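You operate a simulated robot arm through the tools that you are given. There is no shell and no other tool. Be economical: measure what you need, move in short steps, check, and stop when the job is done.

Carry out the task below with a simulated robot arm. There is one attempt and no reset: what you move stays moved.

## Task
Put the 62 mm white block from the second shelf from the bottom of the orange rack on top of the white fuses box and the 57 mm white block on the third shelf from the bottom of the orange rack. Put the A white bottle from the third shelf from the bottom of the blue rack on the bottom shelf of the parts rack and the B white bottle on the ledge under the air board. Take the teal block and leave it on top of the orange gloves box. Count the tall bottles on the top of the blue bench, then put as many of the orange plugs from the top of the blue bench on top of the grey layer pad there. Take the amber flat bottle from the top of the blue bench and put it on the third shelf from the bottom of the blue rack. Put the orange nozzle in the red crate. Push the lower drawer of the blue bench shut. Press the blue button by the grille two times. Put the yellow lamps box on the third shelf from the bottom of the teal rack away on the low shelf of the tool board. Pull the cage door open. The order is free. Set down upright: white block, white bottle, orange plug, amber flat bottle, yellow lamps box.

Only the result counts: the job must be done as asked and must still hold three seconds after the hand-in. Knocking over, shifting, dropping, spilling or breaking anything else fails it.

## Robot
A 7-joint arm with a two-finger parallel gripper on a trunk, on a base that drives. Base frame: it is fixed to the floor where the robot stands at the start and does not move with it; the origin is under the middle of the robot, x ahead of it, y to its left, z up. Units: m, rad, N and s.
With the tool pointing down near the work surface it reaches from about 0.24 to 0.4 m from the robot's upright axis, wherever it stands. Its first joint turns from -2.897 to 2.897 rad. Places, roughly: amber flat bottle [0.75, 2.25, 0.75]; blue button by the grille [-2.6, 0.6, 0.4]; bottom shelf of the parts rack [-3, 0, 0.3]; cage door [0.5, 9.1, 1.1]; grey layer pad (28x24x5 cm) [0.8, 1.9, 0.8]; ledge under the air board (72x15 cm) [-1.22, 3.8, 0.96]; low shelf of the tool board (148x15 cm) [-1.22, 4.18, 0.42]; lower drawer of the blue bench [0.2, 1.9, 0.5]; orange gloves box [0.5, 1.75, 0.75]; orange nozzle (4x4x6 cm) [0.6, 2.6, 0.8]; orange plug [0.25, 1.75, 0.75]; red crate (24x19x8 cm) [-3, -0.1, 0.3]; tall bottle [0.75, 2.5, 0.75]; teal block [0.75, 1.75, 0.75]; third shelf of the blue rack [0.7, 0.9, 1.2]; third shelf of the orange rack [0.7, -0.1, 1.2]; white block [0.75, -0.25, 0.75]; white bottle [0.75, 0.5, 1.25]; white fuses box [0.75, 0, 0.75]; yellow lamps box [-1.25, -1, 1.25]. Payload 3.43 kg.
The tool frame sits at the grasp point between the pads (the TCP): z along the fingers, y along the line on which they close. The tips reach 0.03 m beyond it. Largest opening 0.094 m; finger width 0.028, thickness 0.01; the body of the gripper, 0.05 by 0.096 m, starts 0.055 m behind the TCP.
Orientation is that of the tool frame in the base frame, as a unit quaternion [w, x, y, z]. With the fingers straight down and closing along the base's y, the tool's x points along the base's -x, its y along +y and its z along -z.

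## Interface
- The arm moves only by the tool jog_arm. Its arguments are lists of equal length, an entry for each row: "rot": the turn, a rotation vector about the tool's x, y, z in rad, a list of three; "travel": the shift along the tool's x, y, z in cm, a list of three; "gripper": the opening, from 0 (shut) to 1 (fully open). In form: {"rot": [[rx, ry, rz], ...], "travel": [[dx, dy, dz], ...], "gripper": [gripper, ...]}. A call has 1 to 12 rows; each row shifts and turns the commanded pose from where the row before left it, along the tool's axes as they then stand. A row lasts 0.2 s, in which the tool goes at most 0.05 m and 0.15 rad; a call with a longer step from one row to the next is refused whole, and so is a gripper value outside its range. A pose out of reach is approached as far as the arm can. The call stops where the force on the tool passes 40 N (or 10 N more than at its start, if that is more) or the arm is blocked; 0.2 s more then pass. Each finger travels about 0.045 m/s and halts on what it meets, pressing with about 38 N; the grip force reading is that of the motor and also rises with nothing between the fingers. The clock runs only during rows and for 0.2 s after the last one: add rows that do not move to give the fingers time. It gives the time, the measured TCP pose, the force on the tool (base axes), the opening and the grip force at its end, in the units of the frame above (readings bear some noise), with the torque about the TCP (base axes, N m) and any sound that the robot's microphone picked up, and new pictures: "show" is both (left out), scene, wrist or none.
- Cameras (640 x 400 px; columns grow to the right, rows downward): "scene" is now at [0.4922, 0.169, 1.4263]; the picture's right is [-0.45, -0.89, 0.00], its down [-0.83, 0.42, -0.36] and it looks along [0.32, -0.16, -0.93] (base axes); focal length 214 px, centre (320, 200). "wrist" rides on the gripper at [0.076, 0.014, -0.103] in the tool frame; the picture's right is [-0.18, 0.98, 0.00], its down [-0.75, -0.14, -0.64] and it looks along [-0.63, -0.12, 0.77] (tool axes); focal length 243 px, centre (320, 200). There is no depth. A picture from a camera that has moved, and an enlarged one, comes with that camera's place and axes in the base frame and with its lens.
- raise_lower(by): slides the trunk up (or, below 0, down) by that many m; the arm and the scene camera ride with it, the base frame stays. It gives what a move gives, with no picture.
- roll_base(legs): drives the robot by 1 to 6 legs, each [ahead, left, turn to the left] in m, m and rad, along the robot's own axes; the way and the turn of a leg run together, so that a leg with both is an arc; at most 1.5 m and 3.142 rad a leg. The arm and the cameras ride along, it lands a little off, and it stops where it bumps. It gives what a move gives, and a new picture of the scene camera.
- aim_head(pan, tilt): turns the head with the scene camera to pan (to the left, within 1.798 rad either way) and tilt (down, from -0.506 to 1.204), counted from straight ahead of the robot. It gives what a move gives, and a new picture of the scene camera.
- enlarge(camera, box): a new picture of the part [left, top, right, bottom] of that camera's present view, enlarged. The clock stands still meanwhile.
- hand_in(): hands the job in; it is judged then, once.

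Go step by step. Nothing tells you exact positions but the pictures and the camera data: compare them with the known pose of the tool, close in by small moves and look again before you grip or let go. The budget is 556 turns and 360 pictures, counting those below and the enlarged ones. Unless the task says otherwise, let go and move clear before handing in, and close with one line.

The tools are called after "Request:" as a command line: name --argument value ..., lists and objects as JSON in quotes. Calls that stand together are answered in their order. jog_arm: Moves the arm, as the interface text tells. Its arguments: {"type":"object","properties":{"rot":{"type":"array","items":{"type":"array","items":{"type":"number"}}},"travel":{"type":"array","items":{"type":"array","items":{"type":"number"}}},"gripper":{"type":"array","items":{"type":"number"}},"show":{"type":"string","enum":["both","scene","wrist","none"]}},"required":["rot","travel","gripper"]} The other tools are called the same way: raise_lower (by) slides the trunk up or down; roll_base (legs) drives the base; aim_head (pan, tilt) turns the head that bears the scene camera; enlarge (camera, box) takes an enlarged picture of a part of a camera's view; hand_in () hands the job in.

At the start:

```text
time: 0.0
tcp_pos: [0.4318, 0.1921, 0.9996]
ee_rot: [0.0, 0.0, 1.0, -0.001]
contact_force: [-0.3, 0.2, -0.3]
ft_torque: [0.0, 0.0, 0.0]
opening: 0.094
grip_force: 0.0
trunk travel left (down, up): [-0.525, 0.085]
robot x, y, heading: [-0.0037, 0.0019, 0.006]
head pan, tilt: [-0.466, 1.201]
```

scene: 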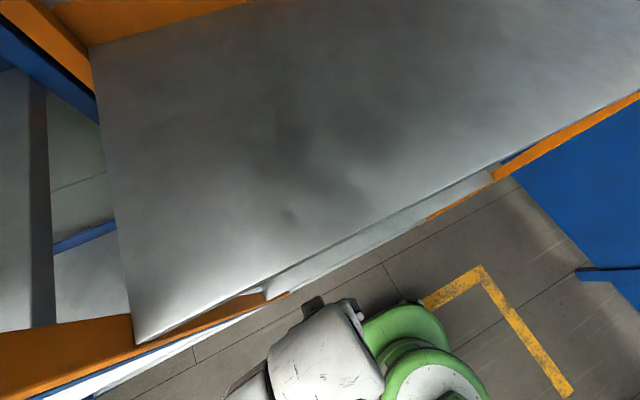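
wrist: 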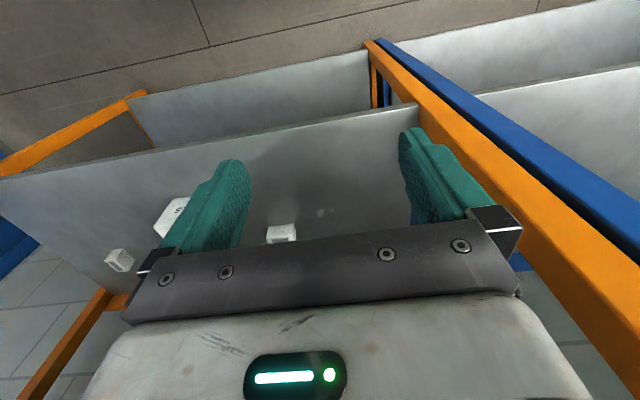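

I see the orange rack right ahead with white blocks on its second shelf; I'll look around with the head first.

Request:
aim_head --pan 0 --tilt 0.5

Request:
aim_head --pan 1.0 --tilt 0.4

Request:
aim_head --pan -1.5 --tilt 0.4

```text
time: 1.1
tcp_pos: [0.4322, 0.1927, 0.9994]
ee_rot: [0.0, 0.0, 1.0, 0.0]
contact_force: [-0.2, -0.3, 1.9]
ft_torque: [0.03, -0.01, 0.02]
opening: 0.094
grip_force: 0.1
trunk travel left (down, up): [-0.525, 0.085]
robot x, y, heading: [-0.0027, -0.001, -0.001]
head pan, tilt: [0.0, 0.499]
camera scene: at [0.5333, 0.1941, 1.4799], right [0.0, -1.0, 0.0], down [-0.48, 0.0, -0.88], along [0.88, 0.0, -0.48], focal length 214 px, centre (320, 200)
```

scene: 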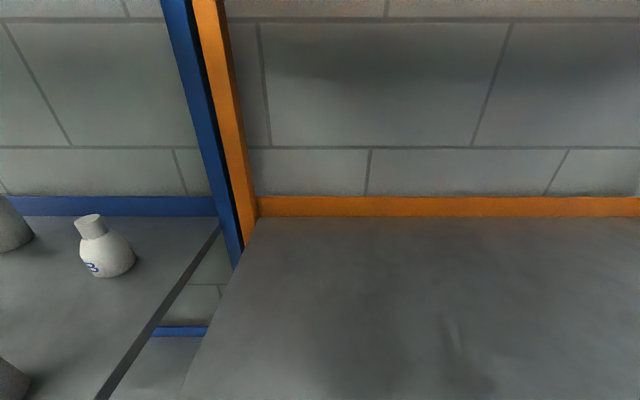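

```text
time: 2.3
tcp_pos: [0.4316, 0.1928, 0.999]
ee_rot: [0.0, 0.0, 1.0, 0.0]
contact_force: [0.2, 0.1, 0.2]
ft_torque: [0.01, -0.02, -0.03]
opening: 0.0937
grip_force: 0.0
trunk travel left (down, up): [-0.525, 0.085]
robot x, y, heading: [-0.0018, 0.0005, -0.002]
head pan, tilt: [1.0, 0.4]
camera scene: at [0.4924, 0.2721, 1.4891], right [0.84, -0.54, 0.0], down [-0.21, -0.33, -0.92], along [0.5, 0.77, -0.39], focal length 214 px, centre (320, 200)
```

scene: 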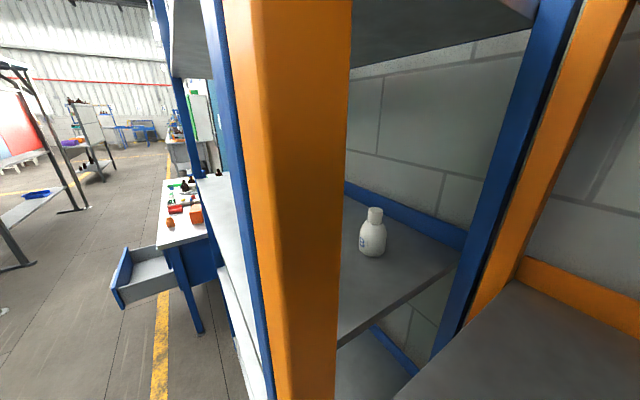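

```text
time: 4.6
tcp_pos: [0.4319, 0.1917, 0.9988]
ee_rot: [0.0, -0.001, 1.0, 0.0]
contact_force: [-0.1, -0.8, 0.7]
ft_torque: [-0.03, 0.01, -0.02]
opening: 0.0939
grip_force: 0.0
trunk travel left (down, up): [-0.525, 0.085]
robot x, y, heading: [-0.0015, 0.0031, 0.005]
head pan, tilt: [-1.499, 0.4]
camera scene: at [0.449, 0.1017, 1.4892], right [-1.0, -0.07, 0.0], down [-0.03, 0.39, -0.92], along [0.07, -0.92, -0.39], focal length 214 px, centre (320, 200)
```

scene: 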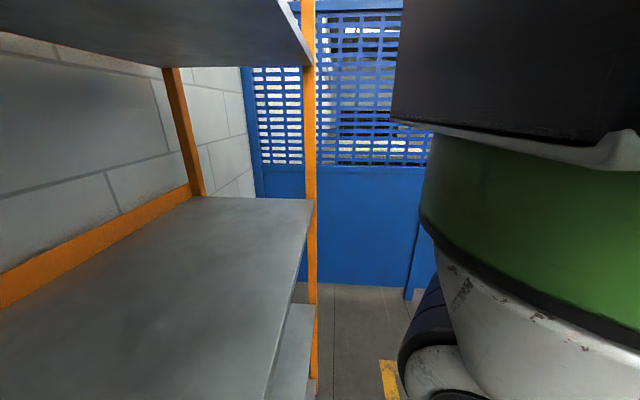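

I have a partial view of the orange and blue racks. I'll back up to see the whole scene.

Request:
roll_base --legs '[[-0.7, 0, 0]]'

Request:
aim_head --pan 0 --tilt 0.6

Request:
aim_head --pan 1.0 --tilt 0.4

Request:
aim_head --pan 1.79 --tilt 0.4

Request:
aim_head --pan -1.79 --tilt 0.4

```text
time: 8.4
tcp_pos: [-0.262, 0.1929, 0.9998]
ee_rot: [0.0, 0.002, 1.0, 0.0]
contact_force: [0.0, 0.6, 0.2]
ft_torque: [0.01, 0.02, 0.03]
opening: 0.0939
grip_force: 0.0
trunk travel left (down, up): [-0.525, 0.085]
robot x, y, heading: [-0.6956, 0.0029, -0.006]
head pan, tilt: [-1.499, 0.4]
camera scene: at [-0.2446, 0.1011, 1.4891], right [-1.0, -0.07, 0.0], down [-0.03, 0.39, -0.92], along [0.06, -0.92, -0.39], focal length 214 px, centre (320, 200)
```

scene: 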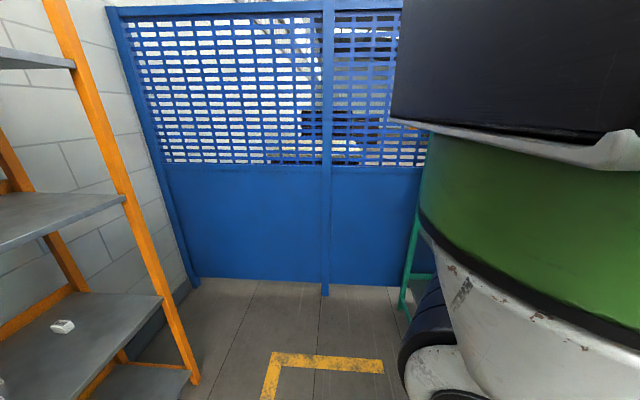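

```text
time: 10.0
tcp_pos: [-0.2605, 0.1923, 1.0009]
ee_rot: [0.0, 0.002, 1.0, 0.0]
contact_force: [0.6, -0.2, -0.2]
ft_torque: [-0.01, 0.0, 0.0]
opening: 0.094
grip_force: 0.0
trunk travel left (down, up): [-0.525, 0.085]
robot x, y, heading: [-0.6934, -0.0006, -0.007]
head pan, tilt: [0.0, 0.6]
camera scene: at [-0.1624, 0.193, 1.4709], right [-0.01, -1.0, 0.0], down [-0.56, 0.0, -0.83], along [0.83, -0.01, -0.56], focal length 214 px, centre (320, 200)
```

scene: 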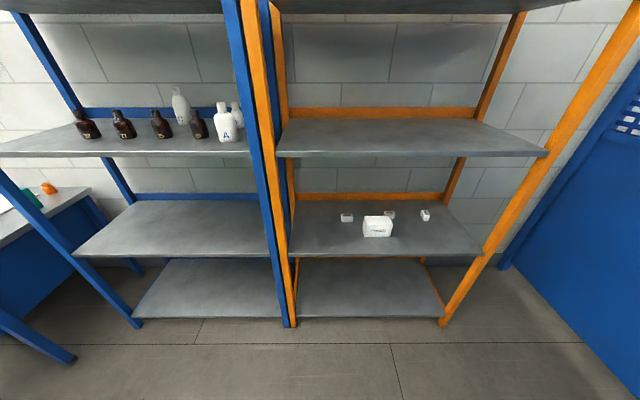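

```text
time: 11.3
tcp_pos: [-0.2594, 0.1913, 1.0011]
ee_rot: [0.0, 0.003, 1.0, 0.0]
contact_force: [-0.3, 0.3, -0.3]
ft_torque: [-0.01, 0.03, -0.02]
opening: 0.0941
grip_force: 0.1
trunk travel left (down, up): [-0.525, 0.085]
robot x, y, heading: [-0.6942, 0.0026, -0.004]
head pan, tilt: [1.0, 0.4]
camera scene: at [-0.2002, 0.2712, 1.4891], right [0.84, -0.55, 0.0], down [-0.21, -0.33, -0.92], along [0.5, 0.77, -0.39], focal length 214 px, centre (320, 200)
```

scene: 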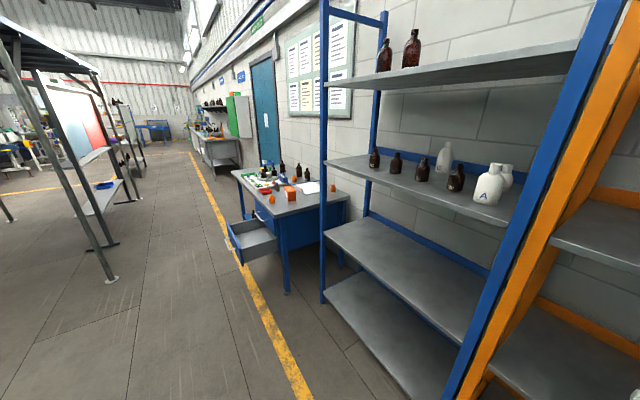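

```text
time: 12.4
tcp_pos: [-0.2616, 0.1928, 0.9999]
ee_rot: [-0.001, 0.003, 1.0, 0.001]
contact_force: [-0.3, -1.0, -0.6]
ft_torque: [0.0, -0.01, 0.01]
opening: 0.0939
grip_force: 0.2
trunk travel left (down, up): [-0.525, 0.085]
robot x, y, heading: [-0.6919, 0.0026, 0.001]
head pan, tilt: [1.791, 0.4]
camera scene: at [-0.2704, 0.2841, 1.4891], right [0.98, 0.21, 0.0], down [0.08, -0.38, -0.92], along [-0.19, 0.9, -0.39], focal length 214 px, centre (320, 200)
```

scene: 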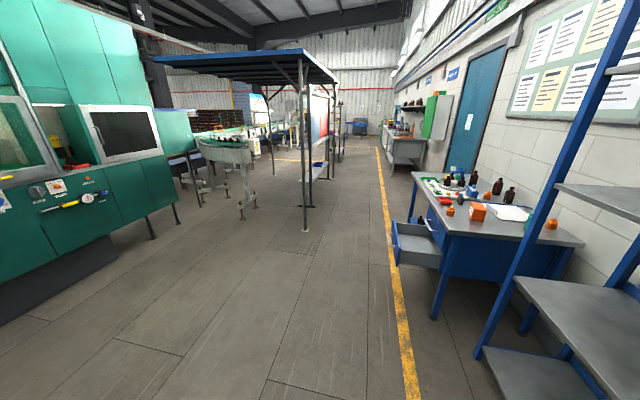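

```text
time: 15.4
tcp_pos: [-0.2605, 0.1918, 0.9998]
ee_rot: [0.0, 0.002, 1.0, 0.0]
contact_force: [0.3, -0.8, 0.5]
ft_torque: [-0.04, -0.02, -0.01]
opening: 0.0941
grip_force: 0.1
trunk travel left (down, up): [-0.525, 0.085]
robot x, y, heading: [-0.6944, 0.0024, -0.005]
head pan, tilt: [-1.791, 0.4]
camera scene: at [-0.2715, 0.1033, 1.4892], right [-0.97, 0.22, 0.0], down [0.09, 0.38, -0.92], along [-0.21, -0.9, -0.39], focal length 214 px, centre (320, 200)
```

scene: 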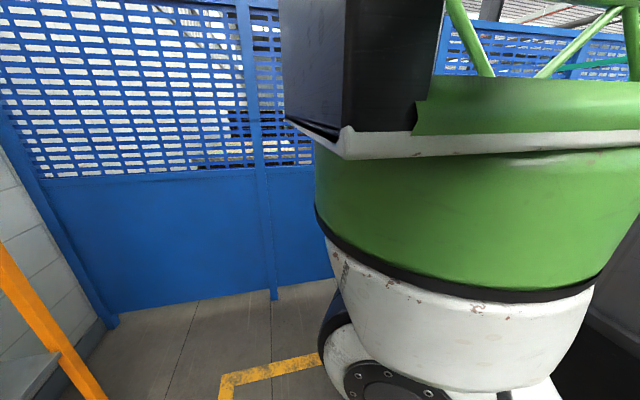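

Racks, bench and the far area are visible. I'll take close views of the orange and blue rack contents.

Request:
aim_head --pan 0 --tilt 0.6

Request:
enlarge --camera "scene" --box '[290, 180, 490, 305]'

Request:
enlarge --camera "scene" --box '[50, 70, 290, 220]'

```text
time: 17.2
tcp_pos: [-0.2609, 0.1913, 1.001]
ee_rot: [0.0, 0.003, 1.0, 0.0]
contact_force: [-0.1, -0.5, 0.5]
ft_torque: [-0.02, 0.01, 0.03]
opening: 0.0939
grip_force: 0.1
trunk travel left (down, up): [-0.525, 0.085]
robot x, y, heading: [-0.6918, 0.0031, -0.001]
head pan, tilt: [0.0, 0.6]
camera scene: at [-0.1624, 0.193, 1.4709], right [-0.01, -1.0, 0.0], down [-0.56, 0.0, -0.83], along [0.83, -0.01, -0.56], focal length 214 px, centre (320, 200)
```

scene: 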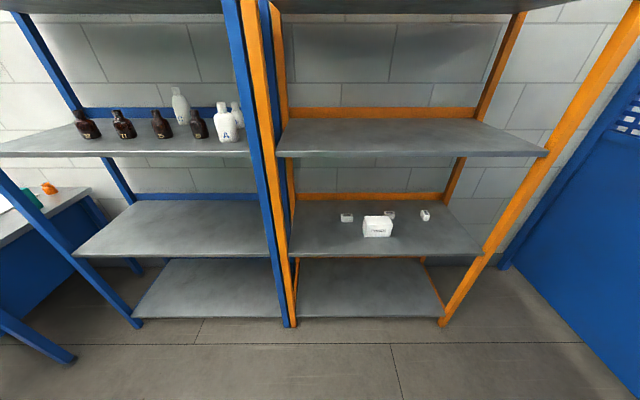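

```text
3.20 times, centred on (390, 242) of scene
camera zoom: at [-0.1624, 0.193, 1.4709], right [-0.01, -1.0, 0.0], down [-0.56, 0.0, -0.83], along [0.83, -0.01, -0.56], focal length 686 px, centre (96, 64)
```

zoom: 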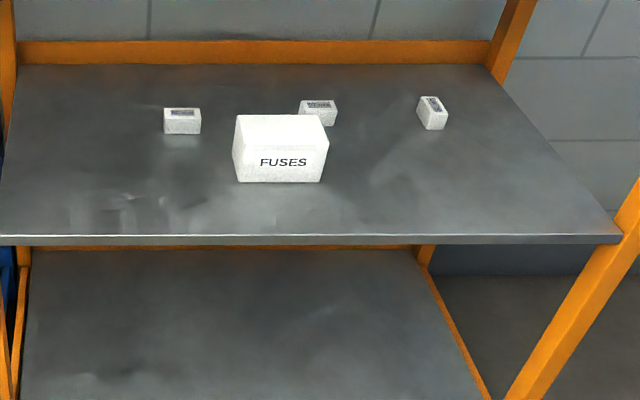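

```text
2.67 times, centred on (170, 145) of scene
camera zoom: at [-0.1624, 0.193, 1.4709], right [-0.01, -1.0, 0.0], down [-0.56, 0.0, -0.83], along [0.83, -0.01, -0.56], focal length 572 px, centre (720, 347)
```

zoom: 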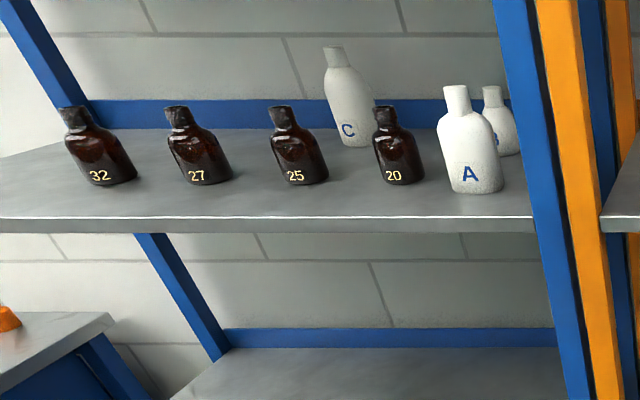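

The blocks have small labels and sit on shelf 2 (top z≈0.71); shelf 3 is at ≈1.20. I'll test the arm's wrist roll in open space, aiming for a forward-pointing tool with the camera on top.

Request:
jog_arm --rot '[[0, 0, 0.15], [0, 0, 0.15], [0, 0, 0.15], [0, 0, 0.15], [0, 0, 0.15], [0, 0, 0.15], [0, 0, 0.15], [0, 0, 0.15], [0, 0, 0.15], [0, 0, 0.15]]' --travel '[[0, 0, 0], [0, 0, 0], [0, 0, 0], [0, 0, 0], [0, 0, 0], [0, 0, 0], [0, 0, 0], [0, 0, 0], [0, 0, 0], [0, 0, 0]]' --gripper '[1, 1, 1, 1, 1, 1, 1, 1, 1, 1]' --show "none"

Request:
jog_arm --rot '[[0, 0, 0.15], [0, 0, 0.15], [0, 0, 0.15], [0, 0, 0.15], [0, 0, 0.15], [0, 0, 0.15], [0, 0, 0.15], [0, 0, 0.15], [0, 0, 0.15], [0, 0, 0.15], [0, 0, 0.1416]]' --travel '[[0, 0, 0], [0, 0, 0], [0, 0, 0], [0, 0, 0], [0, 0, 0], [0, 0, 0], [0, 0, 0], [0, 0, 0], [0, 0, 0], [0, 0, 0], [0, 0, 0]]' --gripper '[1, 1, 1, 1, 1, 1, 1, 1, 1, 1, 1]' --show "wrist"

```text
time: 19.4
tcp_pos: [-0.2618, 0.1919, 0.9996]
ee_rot: [0.0, 0.685, 0.728, 0.0]
contact_force: [-0.3, 0.4, 0.3]
ft_torque: [-0.01, 0.01, 0.0]
opening: 0.0941
grip_force: 0.0
trunk travel left (down, up): [-0.525, 0.085]
robot x, y, heading: [-0.6896, -0.0037, -0.004]
head pan, tilt: [0.0, 0.6]
```

```text
time: 21.8
tcp_pos: [-0.2565, 0.1888, 1.0013]
ee_rot: [-0.001, 1.0, -0.002, -0.001]
contact_force: [-0.1, -1.0, 0.2]
ft_torque: [0.0, 0.01, 0.0]
opening: 0.0939
grip_force: 0.1
out of reach, approached as far as the arm can: row 11
trunk travel left (down, up): [-0.525, 0.085]
robot x, y, heading: [-0.6954, 0.0026, -0.006]
head pan, tilt: [0.0, 0.6]
camera wrist: at [-0.1809, 0.1728, 1.1031], right [-0.19, -0.98, 0.0], down [-0.75, 0.14, 0.64], along [-0.63, 0.12, -0.77], focal length 243 px, centre (320, 200)
```

wrist: 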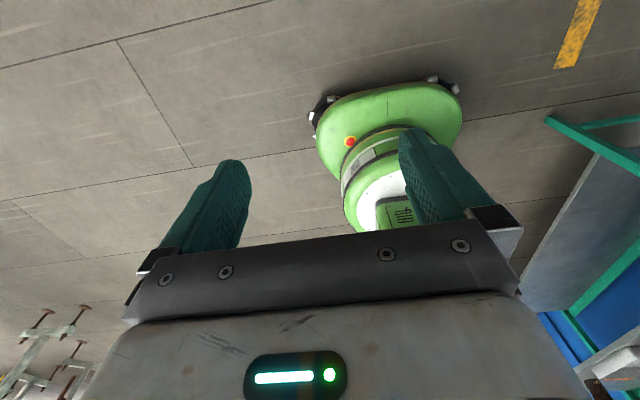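

The roll works, near a limit. Now I'll pitch the tool forward and see how far it goes.

Request:
jog_arm --rot '[[0, 0.15, 0], [0, 0.15, 0], [0, 0.15, 0], [0, 0.15, 0], [0, 0.15, 0], [0, 0.15, 0], [0, 0.15, 0], [0, 0, 0]]' --travel '[[0, 0, 0], [0, 0, 0], [0, 0, 0], [0, 0, 0], [0, 0, 0], [0, 0, 0], [0, 0, 0], [0, 0, 0]]' --gripper '[1, 1, 1, 1, 1, 1, 1, 1]' --show "both"

```text
time: 23.6
tcp_pos: [-0.1377, 0.1258, 0.992]
ee_rot: [0.001, 0.865, -0.001, 0.502]
contact_force: [-0.6, -1.1, 0.2]
ft_torque: [0.01, 0.01, -0.01]
opening: 0.094
grip_force: 0.1
out of reach, approached as far as the arm can: row 1, 2, 3, 4, 5, 6, 7
trunk travel left (down, up): [-0.525, 0.085]
robot x, y, heading: [-0.6944, 0.0022, -0.003]
head pan, tilt: [0.0, 0.6]
camera scene: at [-0.1624, 0.193, 1.4709], right [-0.01, -1.0, 0.0], down [-0.56, 0.0, -0.83], along [0.83, -0.01, -0.56], focal length 214 px, centre (320, 200)
camera wrist: at [-0.19, 0.1115, 1.1102], right [-0.09, -0.98, -0.16], down [-0.93, 0.14, -0.33], along [0.35, 0.12, -0.93], focal length 243 px, centre (320, 200)
```

scene: 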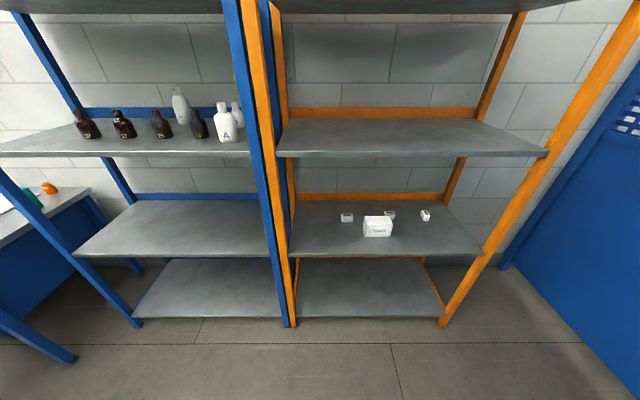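
wrist: 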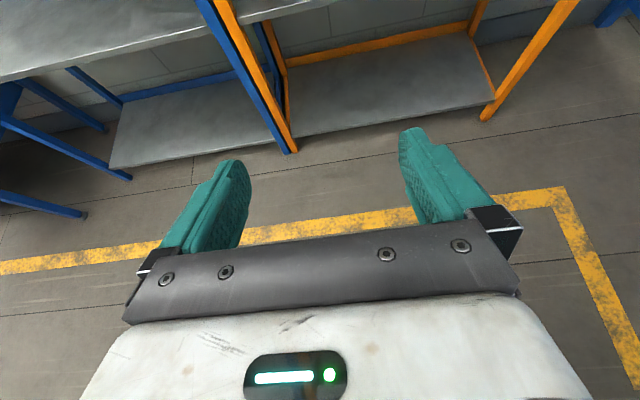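

The forward pitch (30° below horizontal) works with the camera on top. I'll lower the trunk and test forward reach in free space.

Request:
raise_lower --by -0.2

Request:
jog_arm --rot '[[0, 0, 0], [0, 0, 0], [0, 0, 0], [0, 0, 0], [0, 0, 0], [0, 0, 0]]' --travel '[[2.4, 0, 4.2], [2.4, 0, 4.2], [2.4, 0, 4.2], [2.4, 0, 4.2], [2.4, 0, 4.2], [2.4, 0, 4.2]]' --gripper '[1, 1, 1, 1, 1, 1]' --show "none"

```text
time: 25.8
tcp_pos: [-0.1385, 0.1258, 0.7925]
ee_rot: [0.001, 0.865, -0.002, 0.501]
contact_force: [0.0, 0.0, 0.3]
ft_torque: [0.0, -0.03, 0.0]
opening: 0.0941
grip_force: 0.1
trunk travel left (down, up): [-0.325, 0.285]
robot x, y, heading: [-0.6967, -0.0001, -0.002]
head pan, tilt: [0.0, 0.6]
```

```text
time: 27.2
tcp_pos: [0.15, 0.1264, 0.7914]
ee_rot: [0.001, 0.865, -0.001, 0.501]
contact_force: [0.5, 0.6, -0.5]
ft_torque: [0.04, -0.01, -0.04]
opening: 0.0941
grip_force: 0.1
trunk travel left (down, up): [-0.325, 0.285]
robot x, y, heading: [-0.6911, 0.005, -0.006]
head pan, tilt: [0.0, 0.6]
```

The arm reaches 0.84 m ahead comfortably. I'll zoom on the block labels from here.

Request:
enlarge --camera "scene" --box '[330, 140, 450, 215]'

```text
5.33 times, centred on (390, 178) of scene
camera zoom: at [-0.1625, 0.1931, 1.2709], right [-0.01, -1.0, 0.0], down [-0.56, 0.0, -0.83], along [0.83, -0.01, -0.56], focal length 1144 px, centre (-53, 320)
```

zoom: 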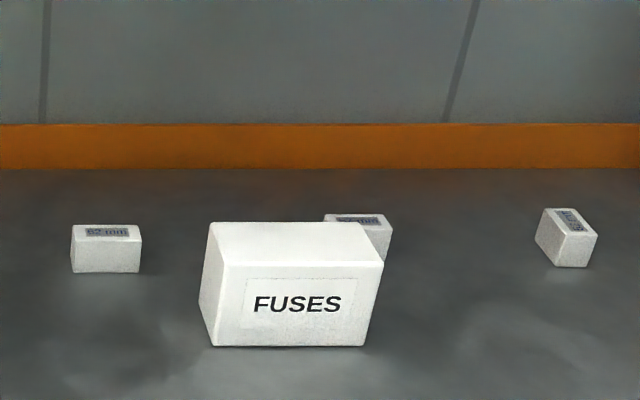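

The left one looks like "62 mm"; I'll get nearer to read the other labels.

Request:
roll_base --legs '[[0.3, -0.1, 0]]'

Request:
enlarge --camera "scene" --box '[300, 150, 428, 230]'

```text
time: 29.3
tcp_pos: [0.45, 0.0225, 0.793]
ee_rot: [0.001, 0.865, -0.002, 0.501]
contact_force: [-0.1, 0.0, 0.1]
ft_torque: [-0.03, -0.02, 0.0]
opening: 0.0942
grip_force: 0.1
trunk travel left (down, up): [-0.325, 0.285]
robot x, y, heading: [-0.391, -0.1011, -0.01]
head pan, tilt: [0.0, 0.6]
camera scene: at [0.1387, 0.0901, 1.2709], right [-0.01, -1.0, 0.0], down [-0.56, 0.0, -0.83], along [0.82, -0.01, -0.56], focal length 214 px, centre (320, 200)
```

scene: 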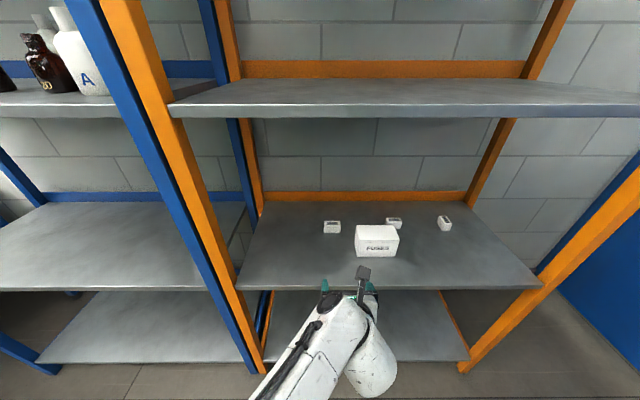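

```text
5.00 times, centred on (364, 190) of scene
camera zoom: at [0.1387, 0.0901, 1.2709], right [-0.01, -1.0, 0.0], down [-0.56, 0.0, -0.83], along [0.82, -0.01, -0.56], focal length 1072 px, centre (100, 250)
```

zoom: 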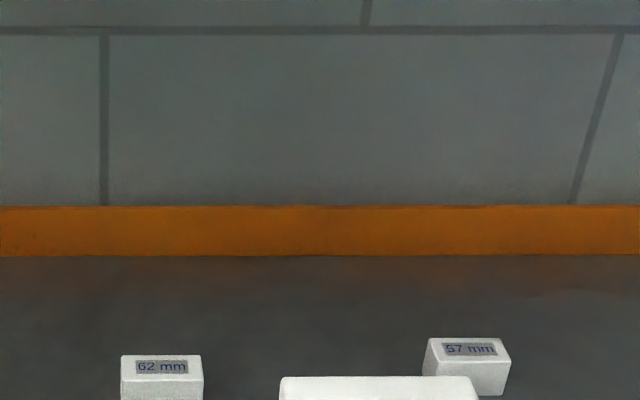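

Labels read: left block is 62 mm, the one behind the fuses box is 57 mm. I'll steepen the tool to ~55° down to pick the 57 mm block over the fuses box, checking reach first.

Request:
jog_arm --rot '[[0, -0.145, 0], [0, -0.145, 0], [0, -0.145, 0], [0, 0, 0]]' --travel '[[0, 0, 0], [0, 0, 0], [0, 0, 0], [0, 0, 0]]' --gripper '[1, 1, 1, 1]' --show "none"

```text
time: 30.3
tcp_pos: [0.4506, 0.0227, 0.7914]
ee_rot: [0.001, 0.954, -0.002, 0.301]
contact_force: [0.6, -0.4, 0.6]
ft_torque: [-0.02, -0.06, 0.03]
opening: 0.0942
grip_force: 0.0
trunk travel left (down, up): [-0.325, 0.285]
robot x, y, heading: [-0.3938, -0.0995, -0.007]
head pan, tilt: [0.0, 0.6]
```

Reach holds. I'll raise the tool slightly and check the forearm's height relative to shelf 3.

Request:
raise_lower --by 0.06

Request:
aim_head --pan -0.1 --tilt 0.85

```text
time: 31.3
tcp_pos: [0.4508, 0.0238, 0.8527]
ee_rot: [0.0, 0.953, -0.001, 0.302]
contact_force: [1.1, -0.1, 0.1]
ft_torque: [0.0, 0.0, 0.0]
opening: 0.0937
grip_force: 0.1
trunk travel left (down, up): [-0.385, 0.225]
robot x, y, heading: [-0.3913, -0.1014, -0.008]
head pan, tilt: [0.0, 0.6]
```

```text
time: 32.1
tcp_pos: [0.4498, 0.0227, 0.8517]
ee_rot: [0.0, 0.953, -0.001, 0.302]
contact_force: [0.1, 0.2, 1.0]
ft_torque: [0.01, 0.01, 0.02]
opening: 0.0938
grip_force: 0.2
trunk travel left (down, up): [-0.385, 0.225]
robot x, y, heading: [-0.394, -0.0984, -0.009]
head pan, tilt: [-0.099, 0.85]
camera scene: at [0.1282, 0.0824, 1.31], right [-0.11, -0.99, 0.0], down [-0.75, 0.08, -0.66], along [0.66, -0.07, -0.75], focal length 214 px, centre (320, 200)
```

scene: 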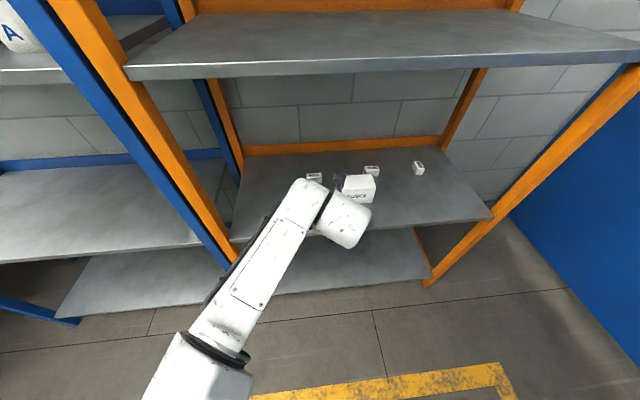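

The forearm runs level below z≈1.1, clear of shelf 3. I'll slide right to line up with the 57 mm block, then go ahead partway.

Request:
roll_base --legs '[[0, -0.23, 0.008], [0.25, 0, 0]]'

Request:
jog_arm --rot '[[0, 0, 0]]' --travel '[[0, 0, 0]]' --gripper '[1]' --show "wrist"

```text
time: 35.2
tcp_pos: [0.6961, -0.2009, 0.8527]
ee_rot: [-0.001, 0.953, 0.003, 0.303]
contact_force: [0.1, 0.6, -0.7]
ft_torque: [0.02, -0.01, 0.03]
opening: 0.0939
grip_force: 0.0
trunk travel left (down, up): [-0.385, 0.225]
robot x, y, heading: [-0.1462, -0.3333, 0.008]
head pan, tilt: [-0.099, 0.85]
camera scene: at [0.374, -0.1446, 1.31], right [-0.1, -1.0, 0.0], down [-0.75, 0.07, -0.66], along [0.66, -0.06, -0.75], focal length 214 px, centre (320, 200)
```

scene: 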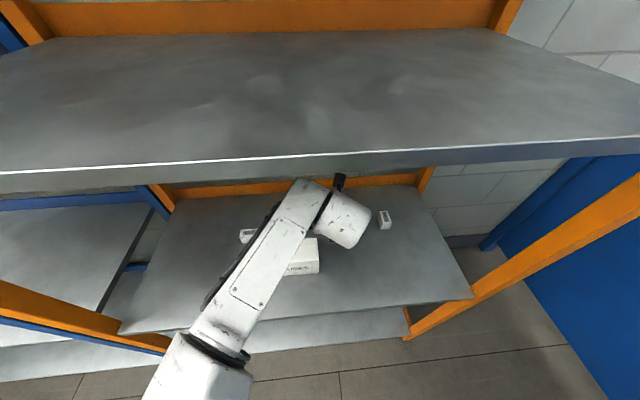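

```text
time: 35.6
tcp_pos: [0.697, -0.2015, 0.852]
ee_rot: [0.0, 0.953, 0.003, 0.302]
contact_force: [0.1, 0.2, 0.6]
ft_torque: [0.01, -0.02, 0.01]
opening: 0.0939
grip_force: 0.0
trunk travel left (down, up): [-0.385, 0.225]
robot x, y, heading: [-0.1461, -0.3342, -0.004]
head pan, tilt: [-0.099, 0.85]
camera wrist: at [0.6999, -0.2157, 0.9805], right [-0.14, -0.98, -0.11], down [-0.99, 0.13, 0.09], along [-0.08, 0.12, -0.99], focal length 243 px, centre (320, 200)
```

wrist: 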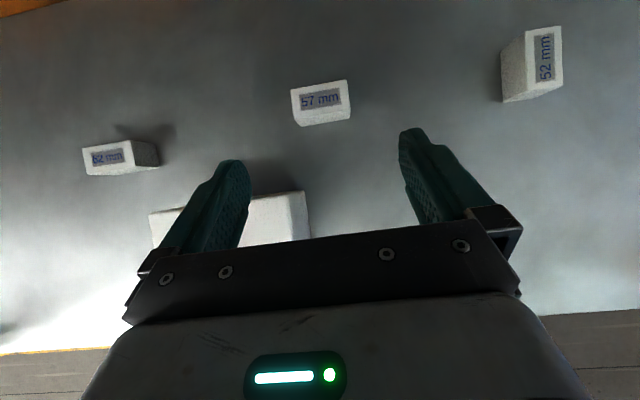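

The wrist view shows 57 mm ahead, 62 mm left, 52 mm right. The 57 mm block's top is at about (0.775, -0.201). I'll go over it and descend.

Request:
jog_arm --rot '[[0, 0, 0], [0, 0, 0], [0, 0, 0], [0, 0, 0], [0, 0, 0]]' --travel '[[3.27, 0, 2.3], [3.27, 0, 2.3], [-1.7, 0, 2.4], [-1.7, 0, 2.4], [0, 0, 0]]' --gripper '[1, 1, 1, 1, 1]' --show "wrist"

```text
time: 36.8
tcp_pos: [0.776, -0.1995, 0.7938]
ee_rot: [-0.001, 0.953, 0.004, 0.303]
contact_force: [-0.1, 0.0, -0.2]
ft_torque: [-0.02, 0.02, -0.01]
opening: 0.094
grip_force: 0.1
trunk travel left (down, up): [-0.385, 0.225]
robot x, y, heading: [-0.1426, -0.3323, 0.004]
head pan, tilt: [-0.099, 0.85]
camera wrist: at [0.779, -0.2146, 0.9219], right [-0.14, -0.98, -0.11], down [-0.99, 0.13, 0.09], along [-0.08, 0.12, -0.99], focal length 243 px, centre (320, 200)
```

wrist: 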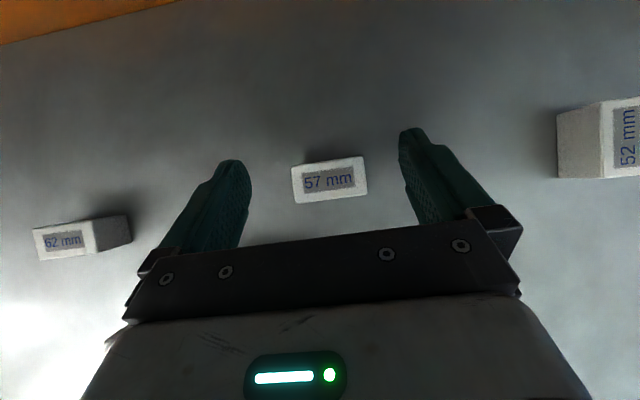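

Lined up; descend 45 mm and close.

Request:
jog_arm --rot '[[0, 0, 0], [0, 0, 0], [0, 0, 0], [0, 0, 0], [0, 0, 0], [0, 0, 0]]' --travel '[[-1.3, 0.15, 1.83], [-1.3, 0.1, 1.83], [0, 0, 0], [0, 0, 0], [0, 0, 0], [0, 0, 0]]' --gripper '[1, 1, 0, 0, 0, 0]' --show "wrist"

```text
time: 38.2
tcp_pos: [0.7765, -0.2029, 0.7491]
ee_rot: [-0.002, 0.953, 0.004, 0.303]
contact_force: [0.5, -0.6, 0.2]
ft_torque: [0.0, 0.0, -0.01]
opening: 0.0558
grip_force: 38.2
trunk travel left (down, up): [-0.385, 0.225]
robot x, y, heading: [-0.1458, -0.3281, -0.004]
head pan, tilt: [-0.099, 0.85]
camera wrist: at [0.7791, -0.2173, 0.8767], right [-0.14, -0.98, -0.11], down [-0.99, 0.13, 0.09], along [-0.08, 0.12, -0.99], focal length 243 px, centre (320, 200)
```

wrist: 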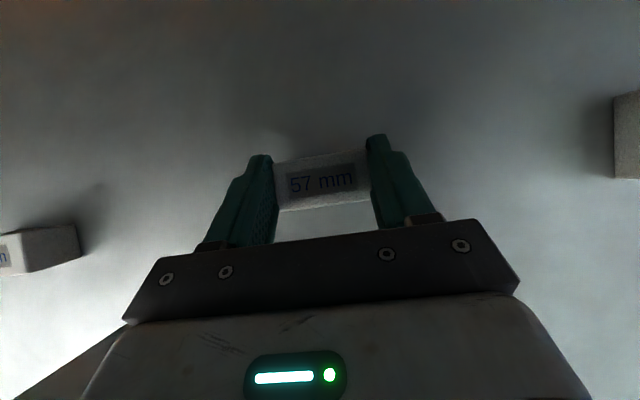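

Gripped at 56 mm. Lift and back out.

Request:
jog_arm --rot '[[0, 0, 0], [0, 0, 0], [0, 0, 0]]' --travel '[[1.92, 0, -2.72], [1.92, 0, -2.72], [1.92, 0, -2.72]]' --gripper '[0, 0, 0]' --show "none"

Request:
roll_base --legs '[[-0.45, 0, 0]]'

Request:
raise_lower --by 0.2

Request:
jog_arm --rot '[[0, 0, 0], [0, 0, 0], [0, 0, 0], [0, 0, 0], [0, 0, 0], [0, 0, 0], [0, 0, 0]]' --travel '[[2.3, 0, -3.26], [2.3, 0, -3.26], [2.3, 0, -3.26], [2.3, 0, -3.26], [2.3, 0, -3.26], [2.3, 0, -3.26], [0, 0, 0]]' --gripper '[0, 0, 0, 0, 0, 0, 0]' --show "scene"

```text
time: 39.0
tcp_pos: [0.7768, -0.2033, 0.85]
ee_rot: [-0.001, 0.953, 0.003, 0.301]
contact_force: [0.9, -0.5, -0.7]
ft_torque: [-0.04, 0.0, -0.02]
opening: 0.0559
grip_force: 37.7
trunk travel left (down, up): [-0.385, 0.225]
robot x, y, heading: [-0.143, -0.3315, -0.002]
head pan, tilt: [-0.099, 0.85]
```

```text
time: 41.7
tcp_pos: [0.3283, -0.1999, 0.8491]
ee_rot: [-0.002, 0.953, 0.006, 0.302]
contact_force: [-0.6, -0.5, -0.9]
ft_torque: [-0.03, -0.01, -0.01]
opening: 0.0563
grip_force: 38.1
trunk travel left (down, up): [-0.385, 0.225]
robot x, y, heading: [-0.5927, -0.3348, 0.008]
head pan, tilt: [-0.099, 0.85]
camera scene: at [-0.0739, -0.1436, 1.3099], right [-0.09, -1.0, 0.0], down [-0.75, 0.07, -0.66], along [0.66, -0.06, -0.75], focal length 214 px, centre (320, 200)
```

scene: 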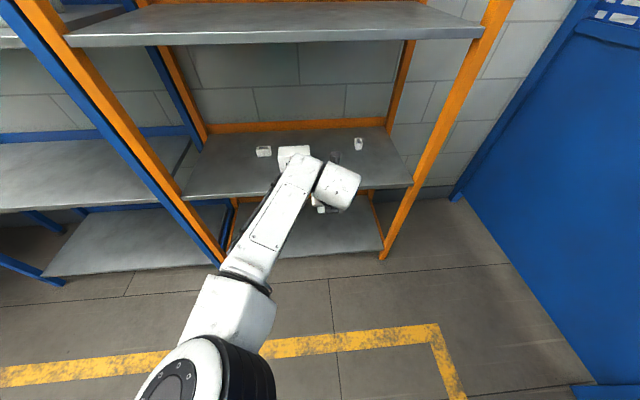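

```text
time: 43.9
tcp_pos: [0.3282, -0.2, 1.0498]
ee_rot: [-0.002, 0.953, 0.006, 0.301]
contact_force: [0.5, -0.1, -1.6]
ft_torque: [-0.01, 0.0, 0.02]
opening: 0.0559
grip_force: 37.7
trunk travel left (down, up): [-0.585, 0.025]
robot x, y, heading: [-0.5919, -0.3342, 0.009]
head pan, tilt: [-0.099, 0.85]
```

```text
time: 45.5
tcp_pos: [0.328, -0.1987, 1.2899]
ee_rot: [-0.002, 0.953, 0.007, 0.302]
contact_force: [0.4, 0.6, -1.0]
ft_torque: [-0.02, -0.01, 0.0]
opening: 0.0562
grip_force: 38.1
trunk travel left (down, up): [-0.585, 0.025]
robot x, y, heading: [-0.5905, -0.3363, 0.011]
head pan, tilt: [-0.099, 0.85]
camera scene: at [-0.0739, -0.1436, 1.5099], right [-0.09, -1.0, 0.0], down [-0.75, 0.07, -0.66], along [0.66, -0.06, -0.75], focal length 214 px, centre (320, 200)
```

scene: 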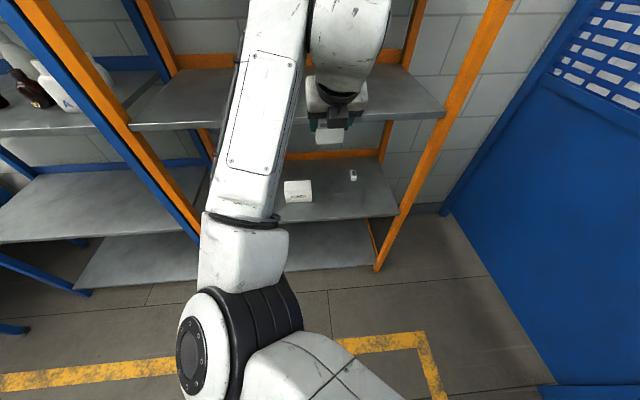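

Block's held about 6 cm above shelf 3 level. Drive in.

Request:
roll_base --legs '[[0.37, 0, -0.01]]'

Request:
jog_arm --rot '[[0, 0, 0], [0, 0, 0], [0, 0, 0]]' --travel '[[-0.86, 0, 1.22], [-0.86, 0, 1.22], [0, 0, 0]]' --gripper '[0, 0, 0]' --show "wrist"

```text
time: 47.9
tcp_pos: [0.7082, -0.2123, 1.2901]
ee_rot: [0.001, 0.953, -0.001, 0.302]
contact_force: [-0.2, -0.4, -1.7]
ft_torque: [0.0, -0.01, -0.01]
opening: 0.0558
grip_force: 38.4
trunk travel left (down, up): [-0.585, 0.025]
robot x, y, heading: [-0.2147, -0.3337, 0.001]
head pan, tilt: [-0.099, 0.85]
camera scene: at [0.3076, -0.1507, 1.5099], right [-0.1, -0.99, 0.0], down [-0.75, 0.08, -0.66], along [0.66, -0.07, -0.75], focal length 214 px, centre (320, 200)
```

scene: 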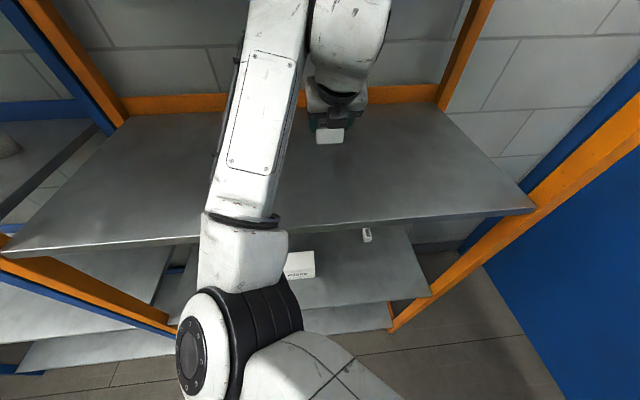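

```text
time: 48.7
tcp_pos: [0.7096, -0.2118, 1.2587]
ee_rot: [0.001, 0.953, -0.001, 0.302]
contact_force: [1.0, -0.3, -0.7]
ft_torque: [0.0, 0.0, -0.01]
opening: 0.0561
grip_force: 38.2
trunk travel left (down, up): [-0.585, 0.025]
robot x, y, heading: [-0.2128, -0.3314, -0.01]
head pan, tilt: [-0.099, 0.85]
camera wrist: at [0.7118, -0.2265, 1.388], right [-0.15, -0.98, -0.11], down [-0.99, 0.14, 0.09], along [-0.07, 0.12, -0.99], focal length 243 px, centre (320, 200)
```

wrist: 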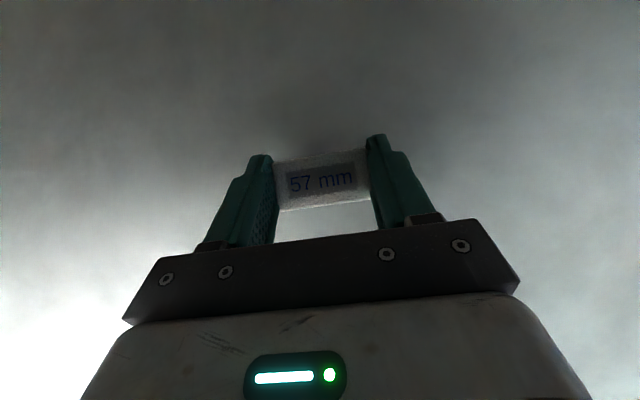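

Lowering in fine steps until contact.

Request:
jog_arm --rot '[[0, 0, 0], [0, 0, 0], [0, 0, 0]]' --travel '[[-0.29, 0, 0.41], [-0.29, 0, 0.41], [-0.17, 0, 0.25]]' --gripper '[0, 0, 0]' --show "none"

Request:
jog_arm --rot '[[0, 0, 0], [0, 0, 0]]' --travel '[[-0.12, 0, 0.16], [0, 0, 0]]' --gripper '[0, 0]' --show "none"

Request:
jog_arm --rot '[[0, 0, 0], [0, 0, 0]]' --travel '[[-0.12, 0, 0.16], [0, 0, 0]]' --gripper '[0, 0]' --show "none"

```text
time: 49.5
tcp_pos: [0.7087, -0.2117, 1.2475]
ee_rot: [0.001, 0.953, -0.002, 0.304]
contact_force: [-0.9, -0.1, 11.1]
ft_torque: [-0.04, 0.14, -0.01]
opening: 0.0563
grip_force: 37.9
trunk travel left (down, up): [-0.585, 0.025]
robot x, y, heading: [-0.2112, -0.3364, -0.003]
head pan, tilt: [-0.099, 0.85]
```

```text
time: 50.1
tcp_pos: [0.7082, -0.2117, 1.2474]
ee_rot: [0.0, 0.952, 0.0, 0.306]
contact_force: [1.6, 0.3, 30.4]
ft_torque: [-0.05, 0.16, 0.02]
opening: 0.0563
grip_force: 38.1
trunk travel left (down, up): [-0.585, 0.025]
robot x, y, heading: [-0.2106, -0.3315, -0.009]
head pan, tilt: [-0.099, 0.85]
```

```text
time: 50.5
tcp_pos: [0.709, -0.2117, 1.2481]
ee_rot: [0.001, 0.951, -0.001, 0.309]
contact_force: [0.7, 0.0, 12.4]
ft_torque: [0.03, 0.14, -0.05]
opening: 0.056
grip_force: 37.6
trunk travel left (down, up): [-0.585, 0.025]
robot x, y, heading: [-0.2145, -0.3346, -0.007]
head pan, tilt: [-0.099, 0.85]
stopped in row 2: the force on the tool passed its limit at 43 N (the readings are from after the stop); the commanded pose is now the measured one
```

Contact at z=1.2475. Open and retract up.

Request:
jog_arm --rot '[[0, 0, 0], [0, 0, 0], [0, 0, 0], [0, 0, 0]]' --travel '[[0, 0, 0], [0, 0, 0], [0, 0, 0], [0, 0, 0]]' --gripper '[0.8, 1, 1, 1]' --show "none"

Request:
jog_arm --rot '[[0, 0, 0], [0, 0, 0], [0, 0, 0]]' --travel '[[1.2, 0, -1.7], [1.9, 0, -2.7], [1.9, 0, -2.7]]' --gripper '[1, 1, 1]' --show "wrist"

```text
time: 51.5
tcp_pos: [0.7094, -0.2108, 1.2473]
ee_rot: [0.001, 0.952, 0.0, 0.306]
contact_force: [-0.4, -0.2, 0.3]
ft_torque: [0.03, 0.04, -0.01]
opening: 0.094
grip_force: 0.1
trunk travel left (down, up): [-0.585, 0.025]
robot x, y, heading: [-0.2188, -0.3368, -0.005]
head pan, tilt: [-0.099, 0.85]
```

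```text
time: 52.3
tcp_pos: [0.7073, -0.2127, 1.3345]
ee_rot: [0.0, 0.952, 0.0, 0.306]
contact_force: [-0.9, -0.3, -0.3]
ft_torque: [-0.01, 0.03, -0.01]
opening: 0.094
grip_force: 0.0
trunk travel left (down, up): [-0.585, 0.025]
robot x, y, heading: [-0.2167, -0.3323, -0.002]
head pan, tilt: [-0.099, 0.85]
camera wrist: at [0.7094, -0.2266, 1.4632], right [-0.15, -0.98, -0.11], down [-0.99, 0.14, 0.08], along [-0.07, 0.12, -0.99], focal length 243 px, centre (320, 200)
```

wrist: 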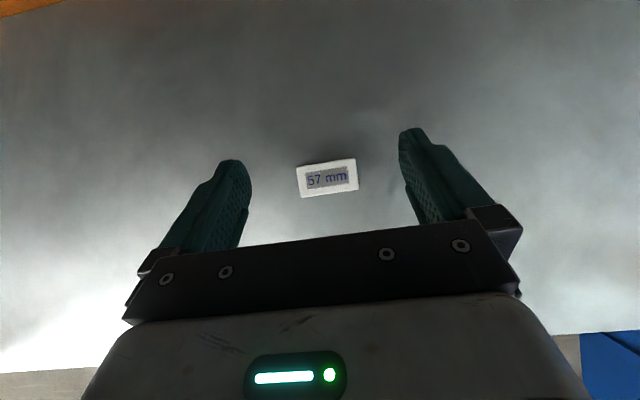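

57 mm block stands on shelf 3. Now back out, lower and line up with the 62 mm block at about (0.754, 0.025).

Request:
roll_base --legs '[[-0.42, 0, 0.0], [0, 0.24, 0]]'

Request:
jog_arm --rot '[[0, 0, 0], [0, 0, 0], [0, 0, 0], [0, 0, 0], [0, 0, 0], [0, 0, 0]]' --travel '[[-2.3, 0, 3.26], [-2.3, 0, 3.26], [-2.3, 0, 3.26], [-2.3, 0, 3.26], [-2.3, 0, 3.26], [-2.3, 0, 3.26]]' --gripper '[1, 1, 1, 1, 1, 1]' --show "none"

Request:
raise_lower --by -0.22

Request:
roll_base --legs '[[0.3, 0, 0]]'

```text
time: 56.3
tcp_pos: [0.2797, 0.041, 1.3345]
ee_rot: [-0.003, 0.952, 0.006, 0.307]
contact_force: [-0.1, 0.3, -1.2]
ft_torque: [0.01, 0.02, -0.03]
opening: 0.094
grip_force: 0.0
trunk travel left (down, up): [-0.585, 0.025]
robot x, y, heading: [-0.6393, -0.089, 0.007]
head pan, tilt: [-0.099, 0.85]
camera scene: at [-0.1215, 0.0969, 1.5099], right [-0.09, -1.0, 0.0], down [-0.75, 0.07, -0.66], along [0.66, -0.06, -0.75], focal length 214 px, centre (320, 200)
```

scene: 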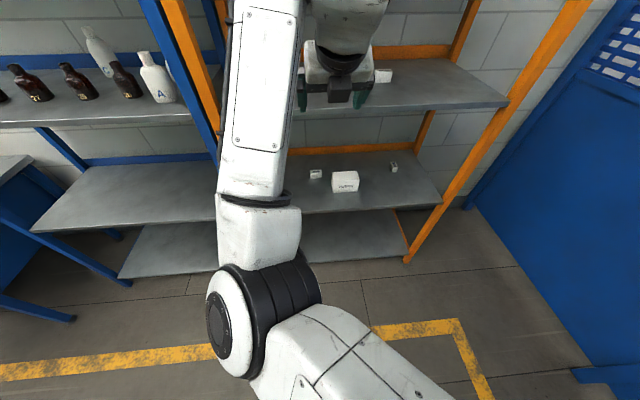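

```text
time: 57.7
tcp_pos: [0.2803, 0.0395, 1.0938]
ee_rot: [-0.001, 0.952, 0.007, 0.307]
contact_force: [0.6, -0.8, -0.9]
ft_torque: [-0.02, 0.01, -0.02]
opening: 0.0942
grip_force: 0.0
trunk travel left (down, up): [-0.585, 0.025]
robot x, y, heading: [-0.6376, -0.0944, 0.008]
head pan, tilt: [-0.099, 0.85]
```

```text
time: 60.0
tcp_pos: [0.28, 0.0398, 0.8739]
ee_rot: [-0.002, 0.952, 0.007, 0.306]
contact_force: [-0.2, 0.4, 0.7]
ft_torque: [-0.01, -0.01, 0.05]
opening: 0.0939
grip_force: 0.0
trunk travel left (down, up): [-0.365, 0.245]
robot x, y, heading: [-0.6399, -0.0894, 0.008]
head pan, tilt: [-0.099, 0.85]
```

```text
time: 62.1
tcp_pos: [0.5847, 0.0442, 0.8742]
ee_rot: [-0.002, 0.952, 0.007, 0.306]
contact_force: [-0.6, 0.0, -0.2]
ft_torque: [0.02, -0.02, 0.0]
opening: 0.0936
grip_force: 0.0
trunk travel left (down, up): [-0.365, 0.245]
robot x, y, heading: [-0.3371, -0.0895, 0.013]
head pan, tilt: [-0.099, 0.85]
camera scene: at [0.1833, 0.1009, 1.29], right [-0.09, -1.0, 0.0], down [-0.75, 0.07, -0.66], along [0.66, -0.06, -0.75], focal length 214 px, centre (320, 200)
```

scene: 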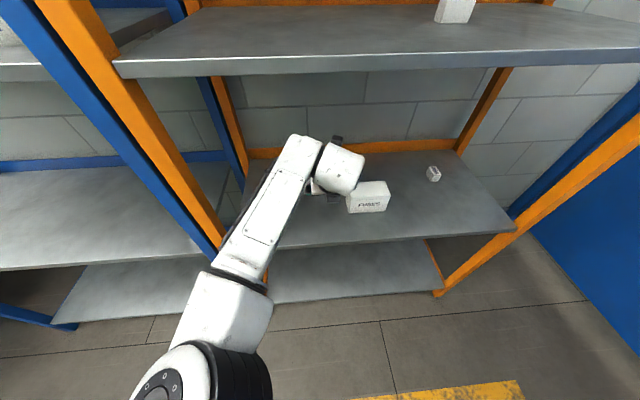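

Forearm clears the post. Shift slightly right and forward, then view from the wrist.

Request:
roll_base --legs '[[0, -0.022, -0.013], [0.1, 0, 0]]'

Request:
jog_arm --rot '[[0, 0, 0], [0, 0, 0]]' --travel '[[2.6, 0, 1.85], [2.6, 0, 1.85]]' --gripper '[1, 1]' --show "wrist"

```text
time: 63.6
tcp_pos: [0.6891, 0.0119, 0.8746]
ee_rot: [0.0, 0.952, 0.002, 0.306]
contact_force: [-0.5, -0.8, 0.4]
ft_torque: [0.01, 0.03, 0.0]
opening: 0.0939
grip_force: 0.0
trunk travel left (down, up): [-0.365, 0.245]
robot x, y, heading: [-0.2285, -0.1101, 0.001]
head pan, tilt: [-0.099, 0.85]
camera scene: at [0.2881, 0.0724, 1.29], right [-0.1, -0.99, 0.0], down [-0.75, 0.08, -0.66], along [0.66, -0.07, -0.75], focal length 214 px, centre (320, 200)
```

scene: 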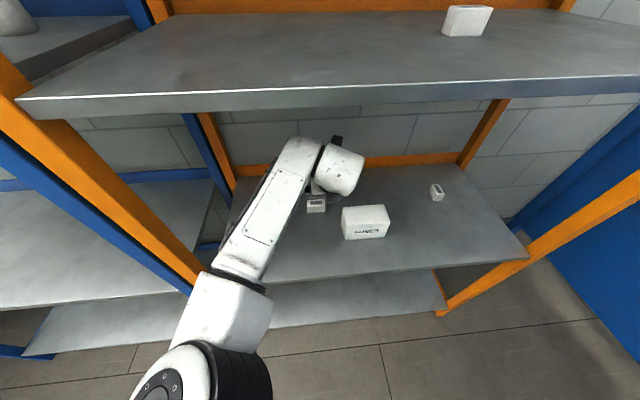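

```text
time: 64.2
tcp_pos: [0.7534, 0.0123, 0.8744]
ee_rot: [0.0, 0.952, 0.002, 0.306]
contact_force: [-0.1, 0.2, 0.0]
ft_torque: [0.03, 0.0, -0.02]
opening: 0.0937
grip_force: 0.1
trunk travel left (down, up): [-0.365, 0.245]
robot x, y, heading: [-0.2325, -0.114, -0.003]
head pan, tilt: [-0.099, 0.85]
camera wrist: at [0.7545, -0.0018, 1.0038], right [-0.15, -0.98, -0.11], down [-0.99, 0.14, 0.08], along [-0.07, 0.12, -0.99], focal length 243 px, centre (320, 200)
```

wrist: 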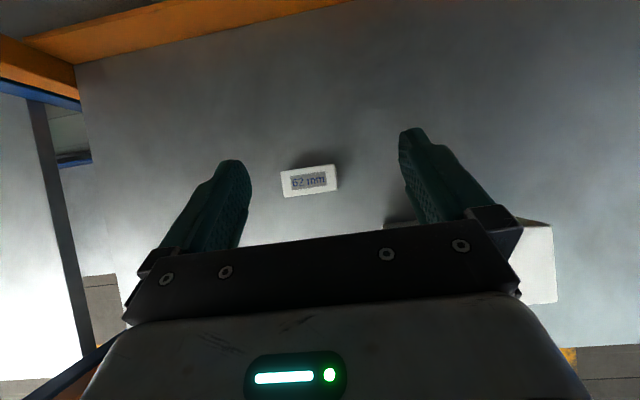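

62 mm block top at about (0.758, 0.037). Shift left 25 mm and descend to a check height.

Request:
jog_arm --rot '[[0, 0, 0], [0, 0, 0], [0, 0, 0], [0, 0, 0]]' --travel '[[0.3, -2.5, 0.2], [-2.35, 0, 3.3], [-2.35, 0, 3.3], [0, 0, 0]]' --gripper '[1, 1, 1, 1]' --show "wrist"

```text
time: 65.2
tcp_pos: [0.7585, 0.0374, 0.7941]
ee_rot: [0.0, 0.952, 0.002, 0.307]
contact_force: [1.1, -0.7, 0.1]
ft_torque: [0.01, 0.02, 0.05]
opening: 0.0941
grip_force: 0.1
trunk travel left (down, up): [-0.365, 0.245]
robot x, y, heading: [-0.2314, -0.1112, -0.004]
head pan, tilt: [-0.099, 0.85]
camera wrist: at [0.7603, 0.0228, 0.9215], right [-0.15, -0.98, -0.11], down [-0.99, 0.14, 0.08], along [-0.07, 0.12, -0.99], focal length 243 px, centre (320, 200)
```

wrist: 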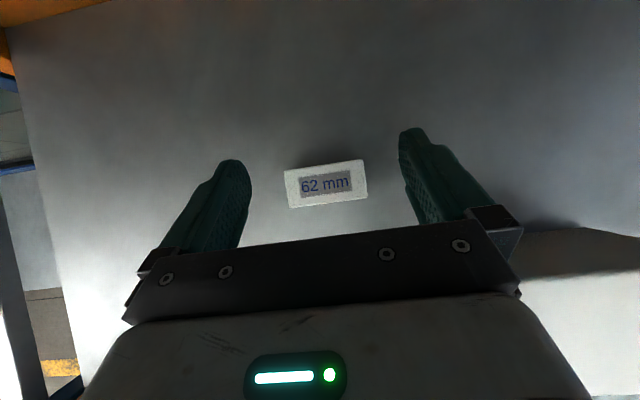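

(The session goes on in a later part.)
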